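You operate a simulated robot arm through the tools that you are given. There is no shell and no other tool. Be economical: measure what you need, move in short steps, check, and stop when the job is done.

Carry out the task below with a simulated robot arm. There is one attempt and no reset: what you move stays moved.

Task
Put the purple spacer from the deck of the raised pallet on the island table.
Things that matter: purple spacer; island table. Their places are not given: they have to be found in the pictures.

Only the result counts: the job must be done as asked and must still hold three seconds after the hand-in. Knocking over, shifting, dropping, spilling or breaking anything else fails it.

Robot
A 7-joint arm with a two-finger parallel gripper, fixed in place. Base frame: the origin is at the foot of the arm, x ahead of it, y to its left, z up. Lengths are in mm, angles in degrees, forces in N, time in s.
With the tool pointing down near the work surface it reaches from about 260 to 680 mm from the base axis. Its first joint turns from -66.0 to 66.0 degrees. Payload 1.57 kg.
The TCP is the grasp point between the finger pads, 30 mm short of the fingertips. In the tool frame z runs along the fingers and y along their closing line. Largest opening 110 mm; finger width 24, thickness 12; the body of the gripper, 48 by 112 mm, starts 78 mm behind the TCP.
Orientation is told as [roll, pitch, yaw] about the base's x, y, z axes, in that order, counted from this pose: with the fingers straight down and closing along the base's y, the tool's x points along the base's -x, its y along +y and its z along -z.

Tools
- The arm moves only by the tool step_arm. Its argument "increments" is one flat list of numbers, 7 for each row, row after row: the shift along the tool's x, y, z in units of 30 mm (1.0 is 30 mm), then the turn, a rotation vector about the tool's x, y, z in units of 4 degrees (1.0 is 4 degrees), then the closure, from 0 (fully open) to 1 (shut). In form: [x, y, z, ax, ay, az, fingers, x, y, z, ax, ay, az, fingers, ...]. A call has 1 to 8 rows; each row shifts and turns the commanded pose from where the row before left it, along the tool's axes as they then stand. A call with a number of a shift or a turn outside -1 to 1 is refused whole. A row lasts 0.2 s, in which the tool goes at most 50 mm and 8.6 degrees; a call with a longer step from one row to the next is refused whole, and so is a gripper value outside its range. A pose out of reach is approached as far as the arm can. The call stops where the force on the tool passes 40 N (or 10 N more than at its start, if that is more) or the arm is blocked; 0.2 s more then pass. The fingers move at their own pace (about 108 mm/s each) and stop on an object; they squeeze with about 28 N. The grip force told is the motor's: it shows also when the fingers shut on nothing. Time passes only in rows, and 0.2 s behind the last, so rows that do not move let the fingers close. It gives the time, the measured TCP pose, the force on the tool (base axes), the opening and the grip force at its end, in the units of the frame above (readings bear some noise).
- Cameras (640 x 400 px; columns grow to the right, rows downward): "scene" is fixed at [133.2, -373.9, 1407]; the picture's right is [0.97, -0.25, 0.00], its down [-0.13, -0.51, -0.85] and it looks along [0.21, 0.82, -0.53] (base axes); focal length 319 px, centre (320, 200). "wrist" rides on the gripper at [-36, 0, -80] in the tool frame; the picture's right is [0.00, -1.00, 0.00], its down [0.97, 0.00, -0.24] and it looks along [0.24, 0.00, 0.97] (tool axes); focal length 218 px, centre (320, 200).
- get_image(camera): a new picture of that camera. The clock stands still meanwhile.
- locate(camera, pixels): for up to 12 pixels [column, row] of the newest picture of that camera ("zoom" is the newest enlarged one), the place [x, y, z] in the base frame of the surface seen there, good to about 2 mm. The clock stands still meanwhile.
- zoom(camera, box): a new picture of the part [left, top, right, bottom] of that camera's present view, enlarged. The clock stands still meanwhile.
- job_done(): hands the job in; it is judged then, once.

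Keep the steps short. Do not move on a guess: measure, check each grasp and each placing, and mend mistakes. In all there are 60 turns and 26 pictures (those below and enlarged ones count). Leave the gripper open and the arm clear of the work at the hand-in unless told otherwise, and finish with a single line.

The tools are called after "Call:" as name(argument=value, ...) on one line, values as JSON. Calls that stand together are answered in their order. step_arm: Moves the arm, as the interface text tells. Its arguments: {"type":"object","properties":{"increments":{"type":"array"}},"required":["increments"]} The other tools are called the same way: get_image (camera) takes a picture; locate (camera, pixels) gives the place of the surface under pixels of a picture; zoom (camera, box) takes an enlarged picture of a part of a camera's view; job_done () hands the job in.

At the start:

```text
clock: 0.0
tool_pos: [266.9, 254.7, 974.0]
orientation: [0.0, -0.1, 0.1]
ft_force: [0.2, 0.1, 0.0]
gripper_width: 110.0
grip_force: 0.0
```

scene: 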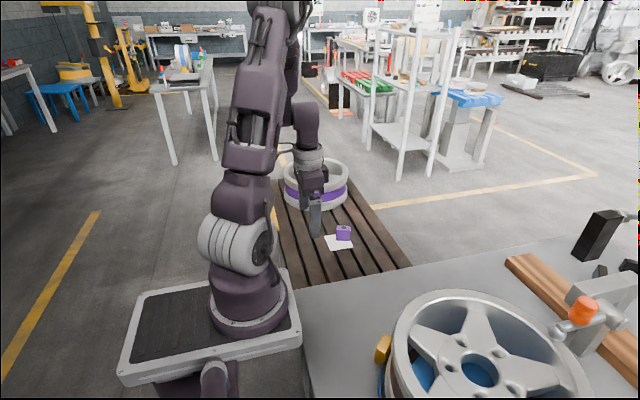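
wrist: 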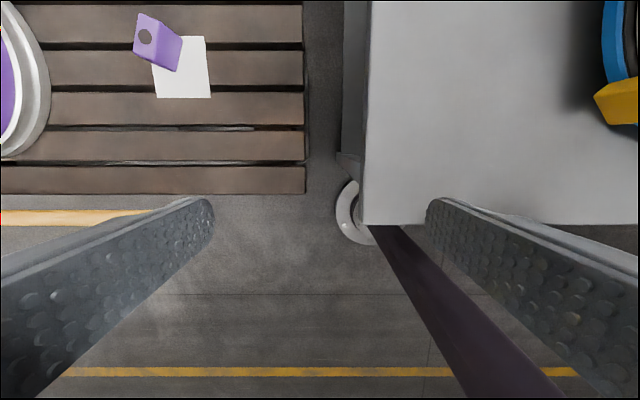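

The purple spacer shows at about (343,233) in the scene, with a white card beside it. The grey table is at the lower right. I'll enlarge both areas.

Call:
zoom(camera="scene", box=[260, 150, 420, 290])

Call:
locate(camera="scene", pixels=[[343, 229], [343, 238], [335, 243], [300, 260], [380, 260], [350, 300], [420, 275], [470, 265], [330, 350], [540, 250], [304, 300], [310, 380]])

Call:
locate(camera="wrist", pixels=[[146, 37], [170, 50], [160, 15], [178, 70], [195, 85], [100, 70], [380, 20], [380, 210], [500, 100], [620, 60], [500, 200], [290, 180]])

```text
2.86 times, centred on (340, 220) of scene
```

zoom: 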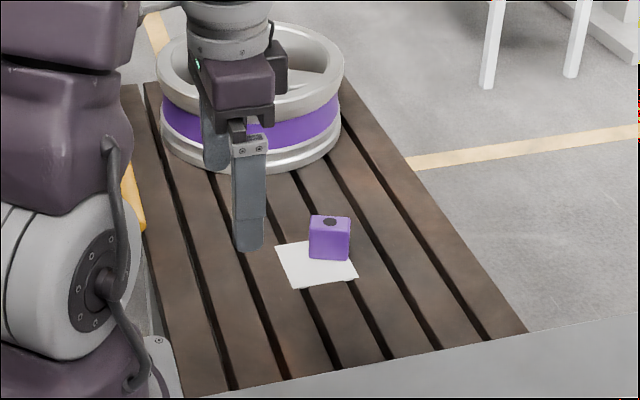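

```text
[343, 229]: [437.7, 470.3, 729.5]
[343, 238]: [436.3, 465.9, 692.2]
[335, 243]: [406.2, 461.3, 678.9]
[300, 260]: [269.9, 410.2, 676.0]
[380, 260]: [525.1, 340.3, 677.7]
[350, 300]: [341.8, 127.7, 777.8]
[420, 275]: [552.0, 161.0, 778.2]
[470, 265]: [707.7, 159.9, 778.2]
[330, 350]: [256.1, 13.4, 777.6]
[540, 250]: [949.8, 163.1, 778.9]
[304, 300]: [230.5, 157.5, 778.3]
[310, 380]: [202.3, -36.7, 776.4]
```

```text
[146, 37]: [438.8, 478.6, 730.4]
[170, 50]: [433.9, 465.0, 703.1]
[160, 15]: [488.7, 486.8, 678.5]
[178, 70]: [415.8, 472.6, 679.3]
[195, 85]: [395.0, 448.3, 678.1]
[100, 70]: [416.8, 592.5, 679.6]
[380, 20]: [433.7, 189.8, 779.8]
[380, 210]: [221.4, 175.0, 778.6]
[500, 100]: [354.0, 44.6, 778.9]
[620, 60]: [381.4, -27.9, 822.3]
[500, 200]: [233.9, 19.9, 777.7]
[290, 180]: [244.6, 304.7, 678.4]
```

The spacer's top is near z 730 and it stands on the deck at about 679. The grey tabletop is at z 778 (x>220, y<190). Next I'll look closer at the spacer and the table.

Call:
zoom(camera="wrist", box=[110, 0, 238, 110])

Call:
zoom(camera="scene", box=[300, 220, 640, 400])

```text
3.64 times, centred on (174, 55) of wrist
```

zoom: 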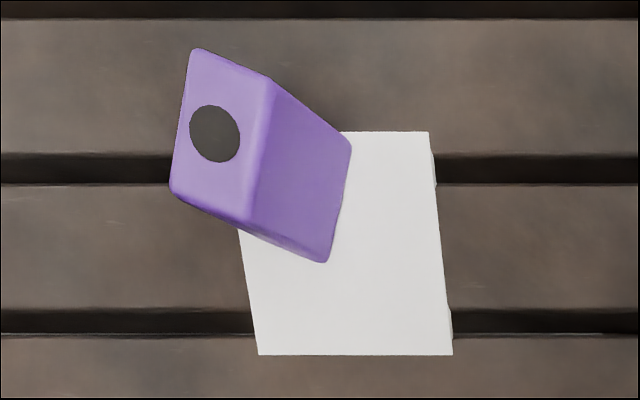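

```text
1.88 times, centred on (470, 310) of scene
```

zoom: 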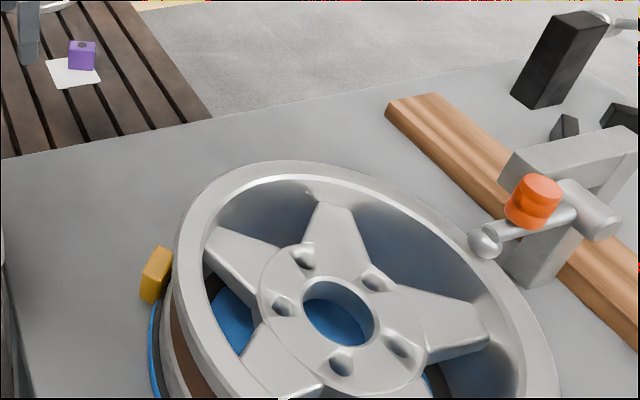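

The free patch of table on the near left, around (330,120), looks suitable for placing. I'll move at height to above the spacer, about (438,475), and look down.

Call:
step_arm(increments=[-0.7, 0.92, 0, 0, 0, 0, 0, -0.7, 0.92, 0, 0, 0, 0, 0, -0.7, 0.92, 0, 0, 0, 0, 0, -0.7, 0.92, 0, 0, 0, 0, 0, -0.7, 0.92, 0, 0, 0, 0, 0, -0.7, 0.92, 0, 0, 0, 0, 0, -0.7, 0.92, 0, 0, 0, 0, 0, -0.7, 0.92, 0, 0, 0, 0, 0])

Call:
get_image(camera="wrist")

```text
clock: 1.8
tool_pos: [436.2, 474.9, 972.6]
orientation: [-0.2, 0.2, 0.2]
ft_force: [0.3, -0.7, -0.2]
gripper_width: 110.0
grip_force: 0.1
```

```text
20 pictures are left
```

wrist: 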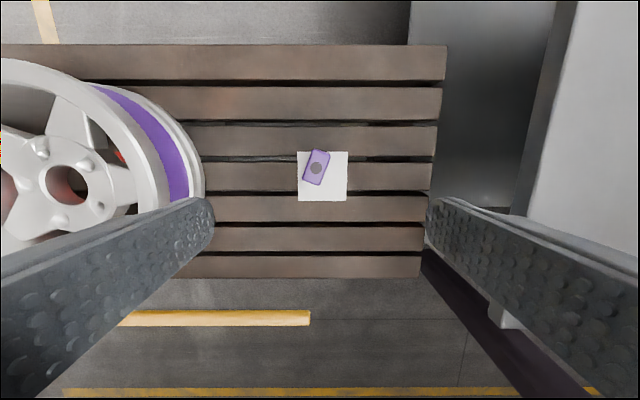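

The spacer is near (316,168), turned a bit, and the wheel is on the left. I'll enlarge it and measure the corners and the wheel's rim.

Call:
zoom(camera="wrist", box=[280, 140, 360, 190])

Call:
locate(camera="wrist", pixels=[[204, 180], [198, 150], [190, 185], [150, 190], [125, 190], [100, 88], [170, 130], [316, 168], [340, 195], [400, 165]])

```text
8.00 times, centred on (320, 165) of wrist
```

zoom: 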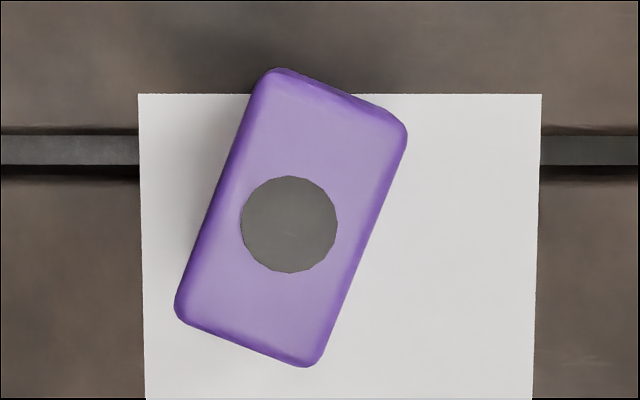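

```text
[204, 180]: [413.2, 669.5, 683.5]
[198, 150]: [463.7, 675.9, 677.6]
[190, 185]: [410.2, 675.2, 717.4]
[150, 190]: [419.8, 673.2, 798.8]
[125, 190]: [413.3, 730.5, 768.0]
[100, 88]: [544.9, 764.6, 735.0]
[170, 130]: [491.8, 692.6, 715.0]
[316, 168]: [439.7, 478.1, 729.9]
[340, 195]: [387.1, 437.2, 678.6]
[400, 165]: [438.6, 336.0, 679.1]
```

The wheel is well clear, about 190 mm away. The spacer is about 25 x 44 mm on top, with its long axis turned about -20° and its centre near (440.5, 477.5). I'll turn the tool +20.3° about its z, correct the centre, then go partway down.

Call:
step_arm(increments=[-0.14, 0.087, 0, 0, 0, 1, 0, 0, 0, 0.6, 0, 0, 1, 0, 0, 0, 1, 0, 0, 1, 0, 0, 0, 1, 0, 0, 1, 0, 0, 0, 1, 0, 0, 1, 0, 0, 0, 1, 0, 0, 0.08, 0, 0, 0, 0, 0, 0, 0, 0])

Call:
get_image(camera="wrist")

```text
clock: 3.4
tool_pos: [439.9, 477.4, 835.9]
orientation: [0.0, 0.1, -20.3]
ft_force: [0.4, 0.4, 0.3]
gripper_width: 110.0
grip_force: 0.0
```

```text
18 pictures are left
```

wrist: 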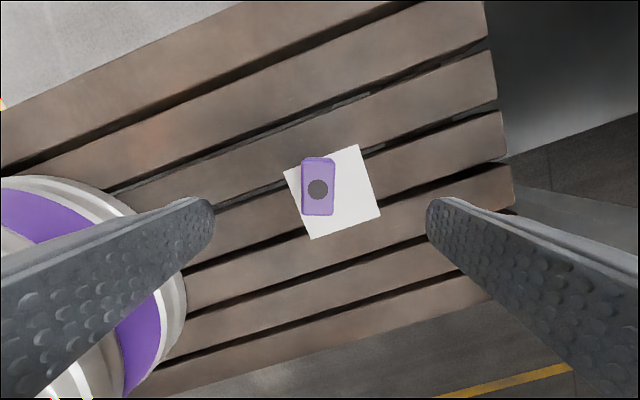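

The spacer lines up with the fingers near (319,187). I'll check its top face edges before going down.

Call:
locate(camera="wrist", pixels=[[318, 189], [306, 188], [333, 188], [318, 161], [318, 211], [302, 200], [312, 230]])

Call:
zoom(camera="wrist", box=[280, 140, 376, 200])

```text
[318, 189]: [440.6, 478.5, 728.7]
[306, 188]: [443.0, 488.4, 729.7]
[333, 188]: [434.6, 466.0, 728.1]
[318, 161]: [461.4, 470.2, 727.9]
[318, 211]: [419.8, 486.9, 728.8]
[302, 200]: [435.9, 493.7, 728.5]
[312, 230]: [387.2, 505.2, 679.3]
```

```text
6.67 times, centred on (328, 170) of wrist
```

zoom: 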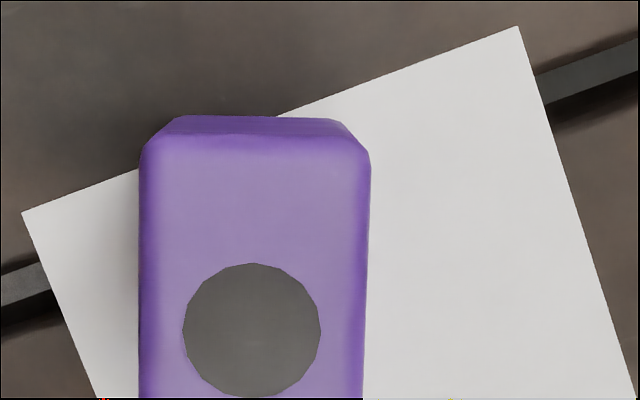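

The spacer is about 29 mm across and centred within 2 mm. I'll go straight down to TCP z of about 716, so the fingertips end at about 686, above the deck.

Call:
step_arm(increments=[0, 0.05, 1, 0, 0, 0, 0, 0, 0, 1, 0, 0, 0, 0, 0, 0, 1, 0, 0, 0, 0, 0, 0, 0.6, 0, 0, 0, 0, 0, 0, 0.35, 0, 0, 0, 0, 0, 0, 0, 0, 0, 0, 0])

Call:
get_image(camera="wrist")

```text
clock: 4.8
tool_pos: [429.3, 466.0, 720.1]
orientation: [0.0, 0.0, -20.4]
ft_force: [0.0, -0.8, 0.2]
gripper_width: 109.7
grip_force: 0.1
out of reach, approached as far as the arm can: row 3, 5
```

```text
16 pictures are left
```

wrist: 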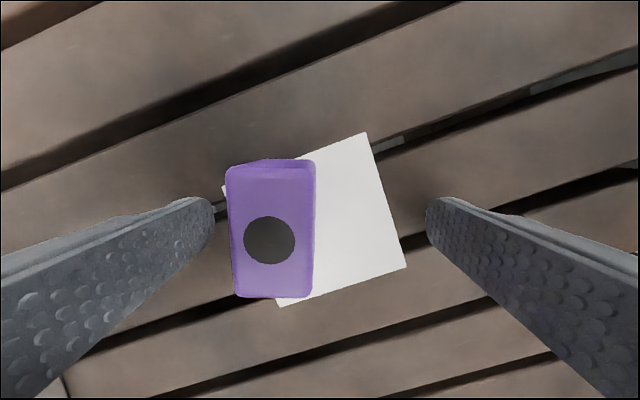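

With the tool straight down the arm can't reach this low: it stopped at radius 634 and the spacer is at 650. Nothing was touched. I'll go back up and turn to grip along the spacer's long side (44 mm). From there the tool can lean along the arm's radial direction and keep the pads parallel to the faces.

Call:
step_arm(increments=[0, 0, -1, 0, 0, 0, 0, 0, 0, -1, 0, 0, 0, 0, 0, 0, -1, 0, 0, 0, 0, 0, 0, -1, 0, 0, 0, 0, 0, 0, 0, 0, 0, -1, 0, 0, 0, 0, 0, 0, -1, 0, 0, 0, 0, 0, 0, -1, 0, 0, 0, 0, 0, 0, -1, 0])

Call:
step_arm(increments=[0, 0, 0, 0, 0, -1, 0, 0, 0, 0, 0, 0, -1, 0, 0, 0, 0, 0, 0, -1, 0, 0, 0, 0, 0, 0, -1, 0, 0, 0, 0, 0, 0, -1, 0, 0, 0, 0, 0, 0, -1, 0, 0, 0, 0, 0, 0, -1, 0, 0, 0, 0, 0, 0, -1, 0])

Call:
step_arm(increments=[0, 0, 0, 0, 0, -1, 0, 0, 0, 0, 0, 0, -1, 0, 0, 0, 0, 0, 0, -1, 0, 0, 0, 0, 0, 0, -1, 0, 0, 0, 0, 0, 0, -1, 0, 0, 0, 0, 0, 0, -1, 0, 0, 0, 0, 0, 0, -1, 0, 0, 0, 0, 0, 0, -1, 0])

```text
clock: 6.6
tool_pos: [429.6, 465.3, 841.0]
orientation: [-0.1, 0.0, -4.3]
ft_force: [0.8, -0.6, 0.4]
gripper_width: 110.2
grip_force: 0.1
```

```text
clock: 8.4
tool_pos: [430.0, 466.8, 841.4]
orientation: [0.0, 0.0, 27.9]
ft_force: [0.3, 0.3, 0.2]
gripper_width: 110.0
grip_force: 0.1
```

```text
clock: 10.2
tool_pos: [430.0, 464.9, 841.3]
orientation: [0.0, 0.0, 59.7]
ft_force: [0.3, 0.0, 0.7]
gripper_width: 110.4
grip_force: 0.2
```

The arm is at height with yaw 59.7. I'll finish the turn to 69.7, move to the corrected centre, and lean 12° outward. Then I'll look.

Call:
step_arm(increments=[0, 0, 0, 0, 0, -1, 0, 0, 0, 0, 0, 0, -1, 0, 0, 0, 0, 0, 0, -0.5, 0, -0.407, -0.187, 0, 0, 0, 0, 0, 0, 0, 0, 0, -1, 0, 0, 0, 0, 0, 0, -1, 0, 0, 0, 0, 0, 0, -1, 0, 0])

Call:
get_image(camera="wrist")

```text
clock: 11.8
tool_pos: [439.9, 474.7, 841.0]
orientation: [0.0, -12.1, 69.7]
ft_force: [-0.1, 0.5, -0.6]
gripper_width: 109.9
grip_force: 0.1
```

```text
15 pictures are left
```

wrist: 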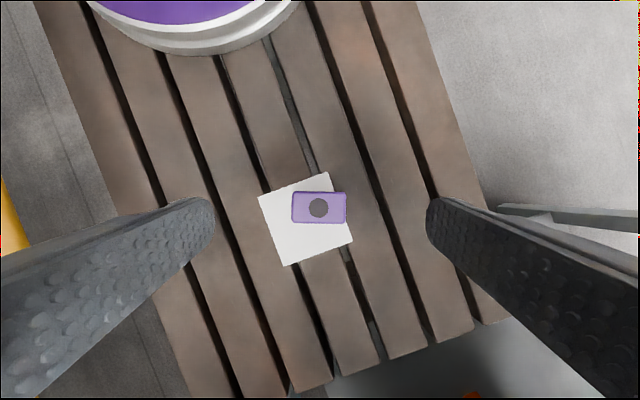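

The spacer is centred between the fingers at (319,207). I'll descend vertically, tool x 0.208 and z 0.978 per 30 mm, to z of about 775, which keeps the tips above the spacer. Then I'll check.

Call:
step_arm(increments=[0.208, 0, 0.978, 0, 0, 0, 0, 0.208, 0, 0.978, 0, 0, 0, 0, 0.042, 0, 0.196, 0, 0, 0, 0])

Call:
get_image(camera="wrist")

Call:
locate(camera="wrist", pixels=[[320, 215]])

```text
clock: 12.6
tool_pos: [439.8, 475.2, 773.5]
orientation: [0.0, -12.1, 69.6]
ft_force: [0.3, 0.1, -0.8]
gripper_width: 110.1
grip_force: 0.0
```

```text
14 pictures are left
```

wrist: 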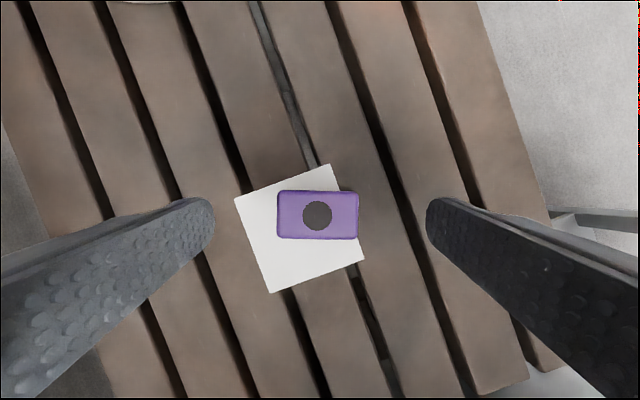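

```text
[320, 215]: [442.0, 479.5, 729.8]
```

It is aligned, with the spacer centre at about (317,215). I'll descend the remaining 55 mm or so to z 718.

Call:
step_arm(increments=[0.15, 0, 0.978, 0, 0, 0, 0, 0.1, 0, 0.489, 0, 0, 0, 0, 0.071, 0, 0.335, 0, 0, 0, 0, 0, 0, 0, 0, 0, 0, 0])

Call:
get_image(camera="wrist")

```text
clock: 13.6
tool_pos: [440.5, 476.9, 719.4]
orientation: [0.0, -11.9, 69.6]
ft_force: [0.4, 0.5, 0.5]
gripper_width: 109.9
grip_force: 0.0
```

```text
13 pictures are left
```

wrist: 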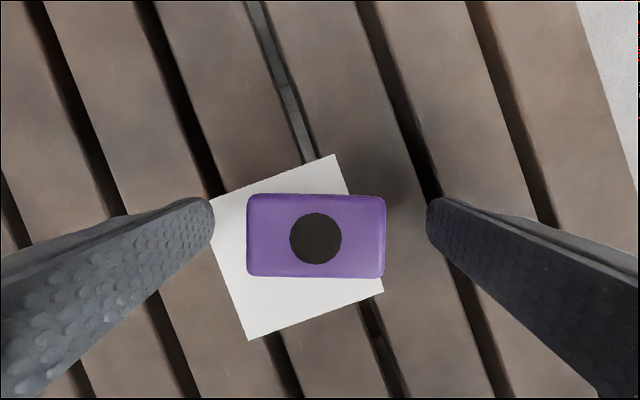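

The fingers straddle the spacer with no force on the tool. It sits about 1.5 mm to the left of centre, so I'll nudge for that and close.

Call:
step_arm(increments=[0, 0.045, 0, 0, 0, 0, 0, 0, 0, 0, 0, 0, 0, 0.4, 0, 0, 0, 0, 0, 0, 1, 0, 0, 0, 0, 0, 0, 1, 0, 0, 0, 0, 0, 0, 1])

```text
clock: 14.8
tool_pos: [437.9, 477.2, 719.2]
orientation: [0.0, -11.9, 69.6]
ft_force: [-0.9, 0.0, 1.4]
gripper_width: 49.8
grip_force: 28.0
```

The grip holds at 49.8 mm and 28 N. I'll lift vertically a short way and check that the card stays.

Call:
step_arm(increments=[-0.104, 0, -0.489, 0, 0, 0, 1, -0.208, 0, -0.978, 0, 0, 0, 1, -0.208, 0, -0.978, 0, 0, 0, 1])

Call:
get_image(camera="wrist")

```text
clock: 15.6
tool_pos: [438.2, 476.4, 794.3]
orientation: [0.0, -12.0, 69.8]
ft_force: [1.0, -0.8, -1.4]
gripper_width: 49.5
grip_force: 28.1
```

```text
12 pictures are left
```

wrist: 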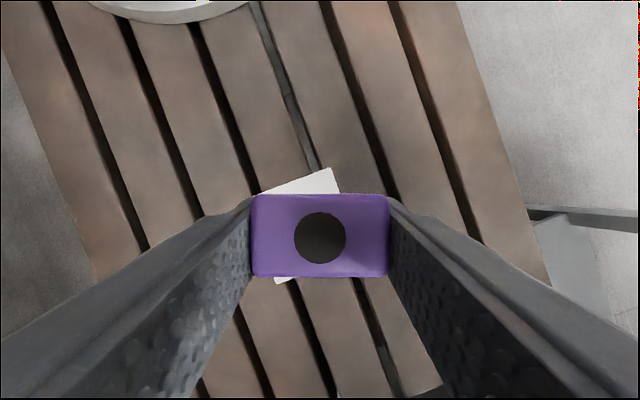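

The spacer is held and the card stayed in place. Next I'll measure how far the wheel and yellow block reach on the table.

Call:
step_arm(increments=[-0.208, 0, -0.978, 0, 0, 0, 1, -0.208, 0, -0.978, 0, 0, 0, 1, -0.208, 0, -0.978, 0, 0, 0, 1, -0.208, 0, -0.978, 0, 0, 0, 1, -0.208, 0, -0.978, 0, 0, 0, 1])

Call:
get_image(camera="scene")

Call:
locate(camera="scene", pixels=[[382, 347], [393, 340], [400, 320], [440, 295], [480, 292], [350, 310], [340, 300], [382, 385], [395, 310], [410, 310], [390, 274], [520, 262]])

```text
clock: 16.8
tool_pos: [438.9, 476.4, 943.6]
orientation: [0.1, -11.9, 69.7]
ft_force: [0.0, 1.1, -1.6]
gripper_width: 49.7
grip_force: 27.7
```

```text
11 pictures are left
```

scene: 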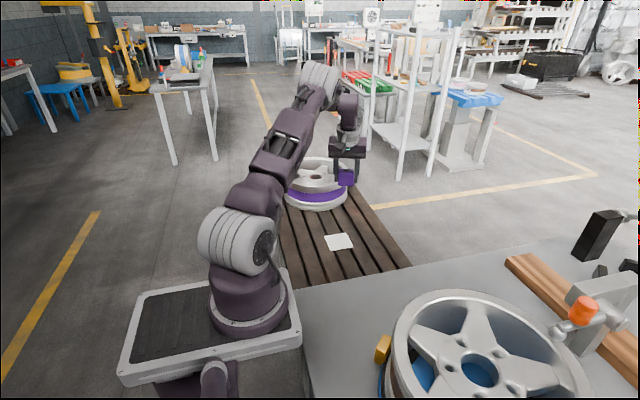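

```text
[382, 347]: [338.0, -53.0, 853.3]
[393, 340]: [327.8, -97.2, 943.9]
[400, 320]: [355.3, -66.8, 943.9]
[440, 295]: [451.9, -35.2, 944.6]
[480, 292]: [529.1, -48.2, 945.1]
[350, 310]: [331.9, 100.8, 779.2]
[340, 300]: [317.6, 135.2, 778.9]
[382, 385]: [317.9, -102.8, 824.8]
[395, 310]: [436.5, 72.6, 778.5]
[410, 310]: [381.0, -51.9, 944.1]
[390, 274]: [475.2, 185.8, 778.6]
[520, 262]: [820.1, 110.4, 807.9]
```

The free table patch around (380,120) lies well away from the wheel rim (y<-33) and the edge (y≈190). I'll carry the spacer there level, in two parts.

Call:
step_arm(increments=[0.889, -0.175, -0.189, 0, 0, 0, 1, 0.889, -0.175, -0.189, 0, 0, 0, 1, 0.889, -0.175, -0.189, 0, 0, 0, 1, 0.889, -0.175, -0.189, 0, 0, 0, 1, 0.889, -0.175, -0.189, 0, 0, 0, 1, 0.889, -0.175, -0.189, 0, 0, 0, 1, 0.889, -0.175, -0.189, 0, 0, 0, 1])

Call:
step_arm(increments=[0.889, -0.175, -0.189, 0, 0, 0, 1, 0.889, -0.175, -0.189, 0, 0, 0, 1, 0.889, -0.175, -0.189, 0, 0, 0, 1, 0.889, -0.175, -0.189, 0, 0, 0, 1, 0.889, -0.175, -0.189, 0, 0, 0, 1, 0.889, -0.175, -0.189, 0, 0, 0, 1, 0, 0, 0, 0, 0, 0, 1])

Call:
get_image(camera="scene")

Call:
get_image(camera="wrist")

```text
clock: 18.4
tool_pos: [406.3, 284.8, 943.2]
orientation: [0.0, -12.0, 69.7]
ft_force: [0.3, -0.7, -0.9]
gripper_width: 49.8
grip_force: 28.3
```

```text
clock: 20.0
tool_pos: [380.0, 119.5, 946.1]
orientation: [0.0, -12.1, 69.6]
ft_force: [0.8, 0.0, -1.0]
gripper_width: 49.5
grip_force: 27.3
```

```text
10 pictures are left
```

scene: 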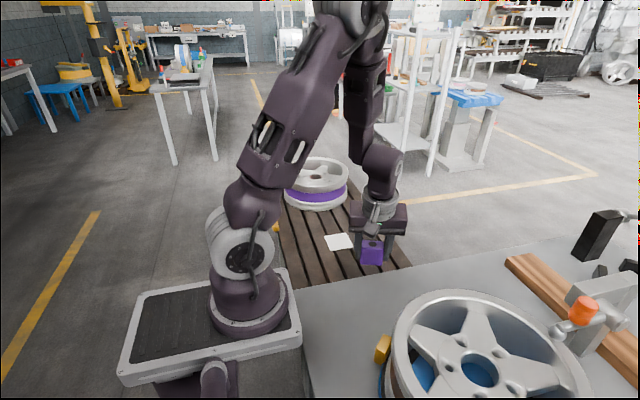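

```text
9 pictures are left
```

wrist: 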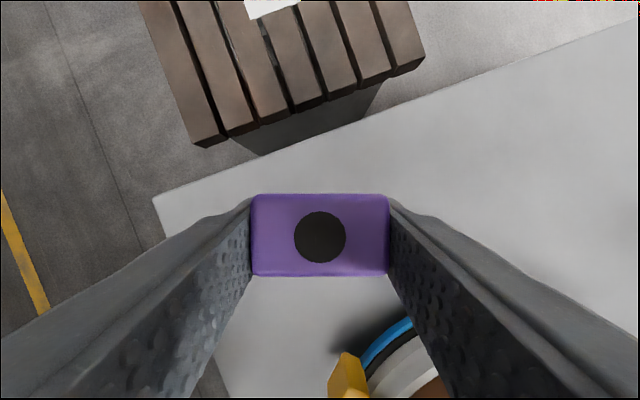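

The table below is clear. I'll lower 122 mm to just above contact, which I expect at z of about 818.5.

Call:
step_arm(increments=[0.208, 0, 0.978, 0, 0, 0, 1, 0.208, 0, 0.978, 0, 0, 0, 1, 0.208, 0, 0.978, 0, 0, 0, 1, 0.125, 0, 0.587, 0, 0, 0, 1, 0.083, 0, 0.391, 0, 0, 0, 1, 0, 0, 0, 0, 0, 0, 1])

Call:
get_image(camera="scene")

```text
clock: 21.4
tool_pos: [379.1, 119.9, 825.7]
orientation: [0.0, -12.0, 69.7]
ft_force: [-0.1, -0.2, -0.6]
gripper_width: 49.7
grip_force: 28.0
```

```text
8 pictures are left
```

scene: 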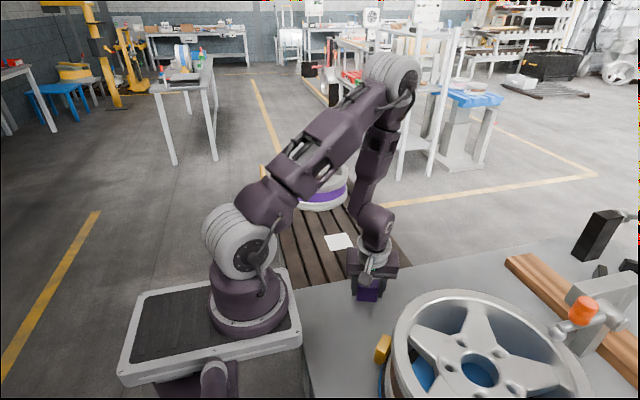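

It is about 7 mm above the table. I'll lower in small steps and watch the force.

Call:
step_arm(increments=[0.028, 0, 0.13, 0, 0, 0, 1, 0.014, 0, 0.066, 0, 0, 0, 1])

Call:
step_arm(increments=[0.007, 0, 0.033, 0, 0, 0, 1, 0, 0, 0, 0, 0, 0, 1])

```text
clock: 22.0
tool_pos: [379.0, 120.6, 819.0]
orientation: [0.0, -12.0, 69.7]
ft_force: [0.0, -0.9, -1.3]
gripper_width: 49.5
grip_force: 27.8
```

```text
clock: 22.6
tool_pos: [379.5, 120.3, 817.9]
orientation: [-0.1, -12.0, 69.8]
ft_force: [-2.7, -0.9, 22.4]
gripper_width: 49.8
grip_force: 28.5
```

Contact shows as 22 N upward. I'll ease up half a millimetre and open the fingers.

Call:
step_arm(increments=[-0.003, 0, -0.015, 0, 0, 0, 1, 0, 0, 0, 0, 0, 0, 0.4, 0, 0, 0, 0, 0, 0, 0, 0, 0, 0, 0, 0, 0, 0])

Call:
get_image(camera="wrist")

```text
clock: 23.6
tool_pos: [379.2, 120.2, 818.8]
orientation: [0.0, -12.1, 69.7]
ft_force: [-0.3, 0.4, 0.2]
gripper_width: 110.1
grip_force: 0.1
```

```text
7 pictures are left
```

wrist: 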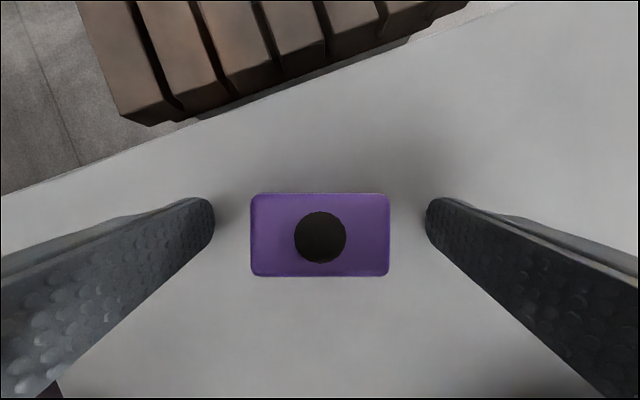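

The fingers are clear on both sides and the spacer stands by itself. I'll go straight up.

Call:
step_arm(increments=[-0.208, 0, -0.978, 0, 0, 0, 0, -0.208, 0, -0.978, 0, 0, 0, 0, -0.208, 0, -0.978, 0, 0, 0, 0, -0.208, 0, -0.978, 0, 0, 0, 0, -0.208, 0, -0.978, 0, 0, 0, 0, 0, 0, 0, 0, 0, 0, 0])

Call:
get_image(camera="scene")

Call:
get_image(camera="wrist")

Call:
locate(camera="wrist", pixels=[[320, 200]])

```text
clock: 25.0
tool_pos: [378.5, 119.8, 967.4]
orientation: [0.0, -11.9, 69.7]
ft_force: [-0.3, 0.3, 0.3]
gripper_width: 110.1
grip_force: 0.1
```

```text
6 pictures are left
```

scene: 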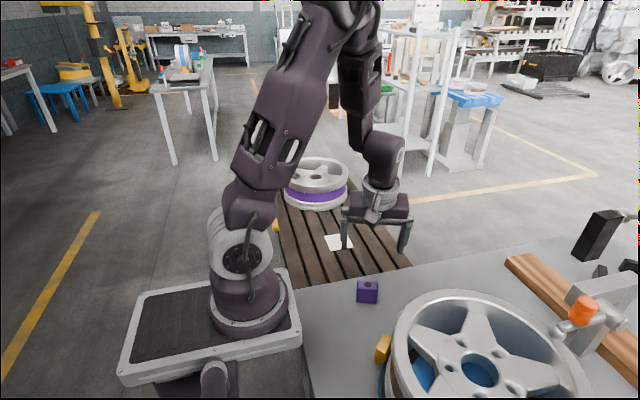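

```text
5 pictures are left
```

wrist: 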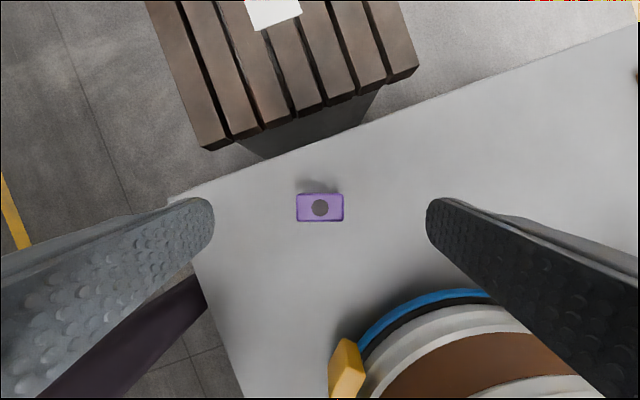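

```text
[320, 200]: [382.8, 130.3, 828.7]
```

The spacer stands upright on the island table, its top at z 829. The gripper is open and 140 mm above it, and the card and everything else look undisturbed. I'll hand in.

Call:
job_done()

```text
The job is handed in.
```

The purple spacer is standing upright on the island table at about (380, 122), the gripper is open and clear above it, and the job is handed in.
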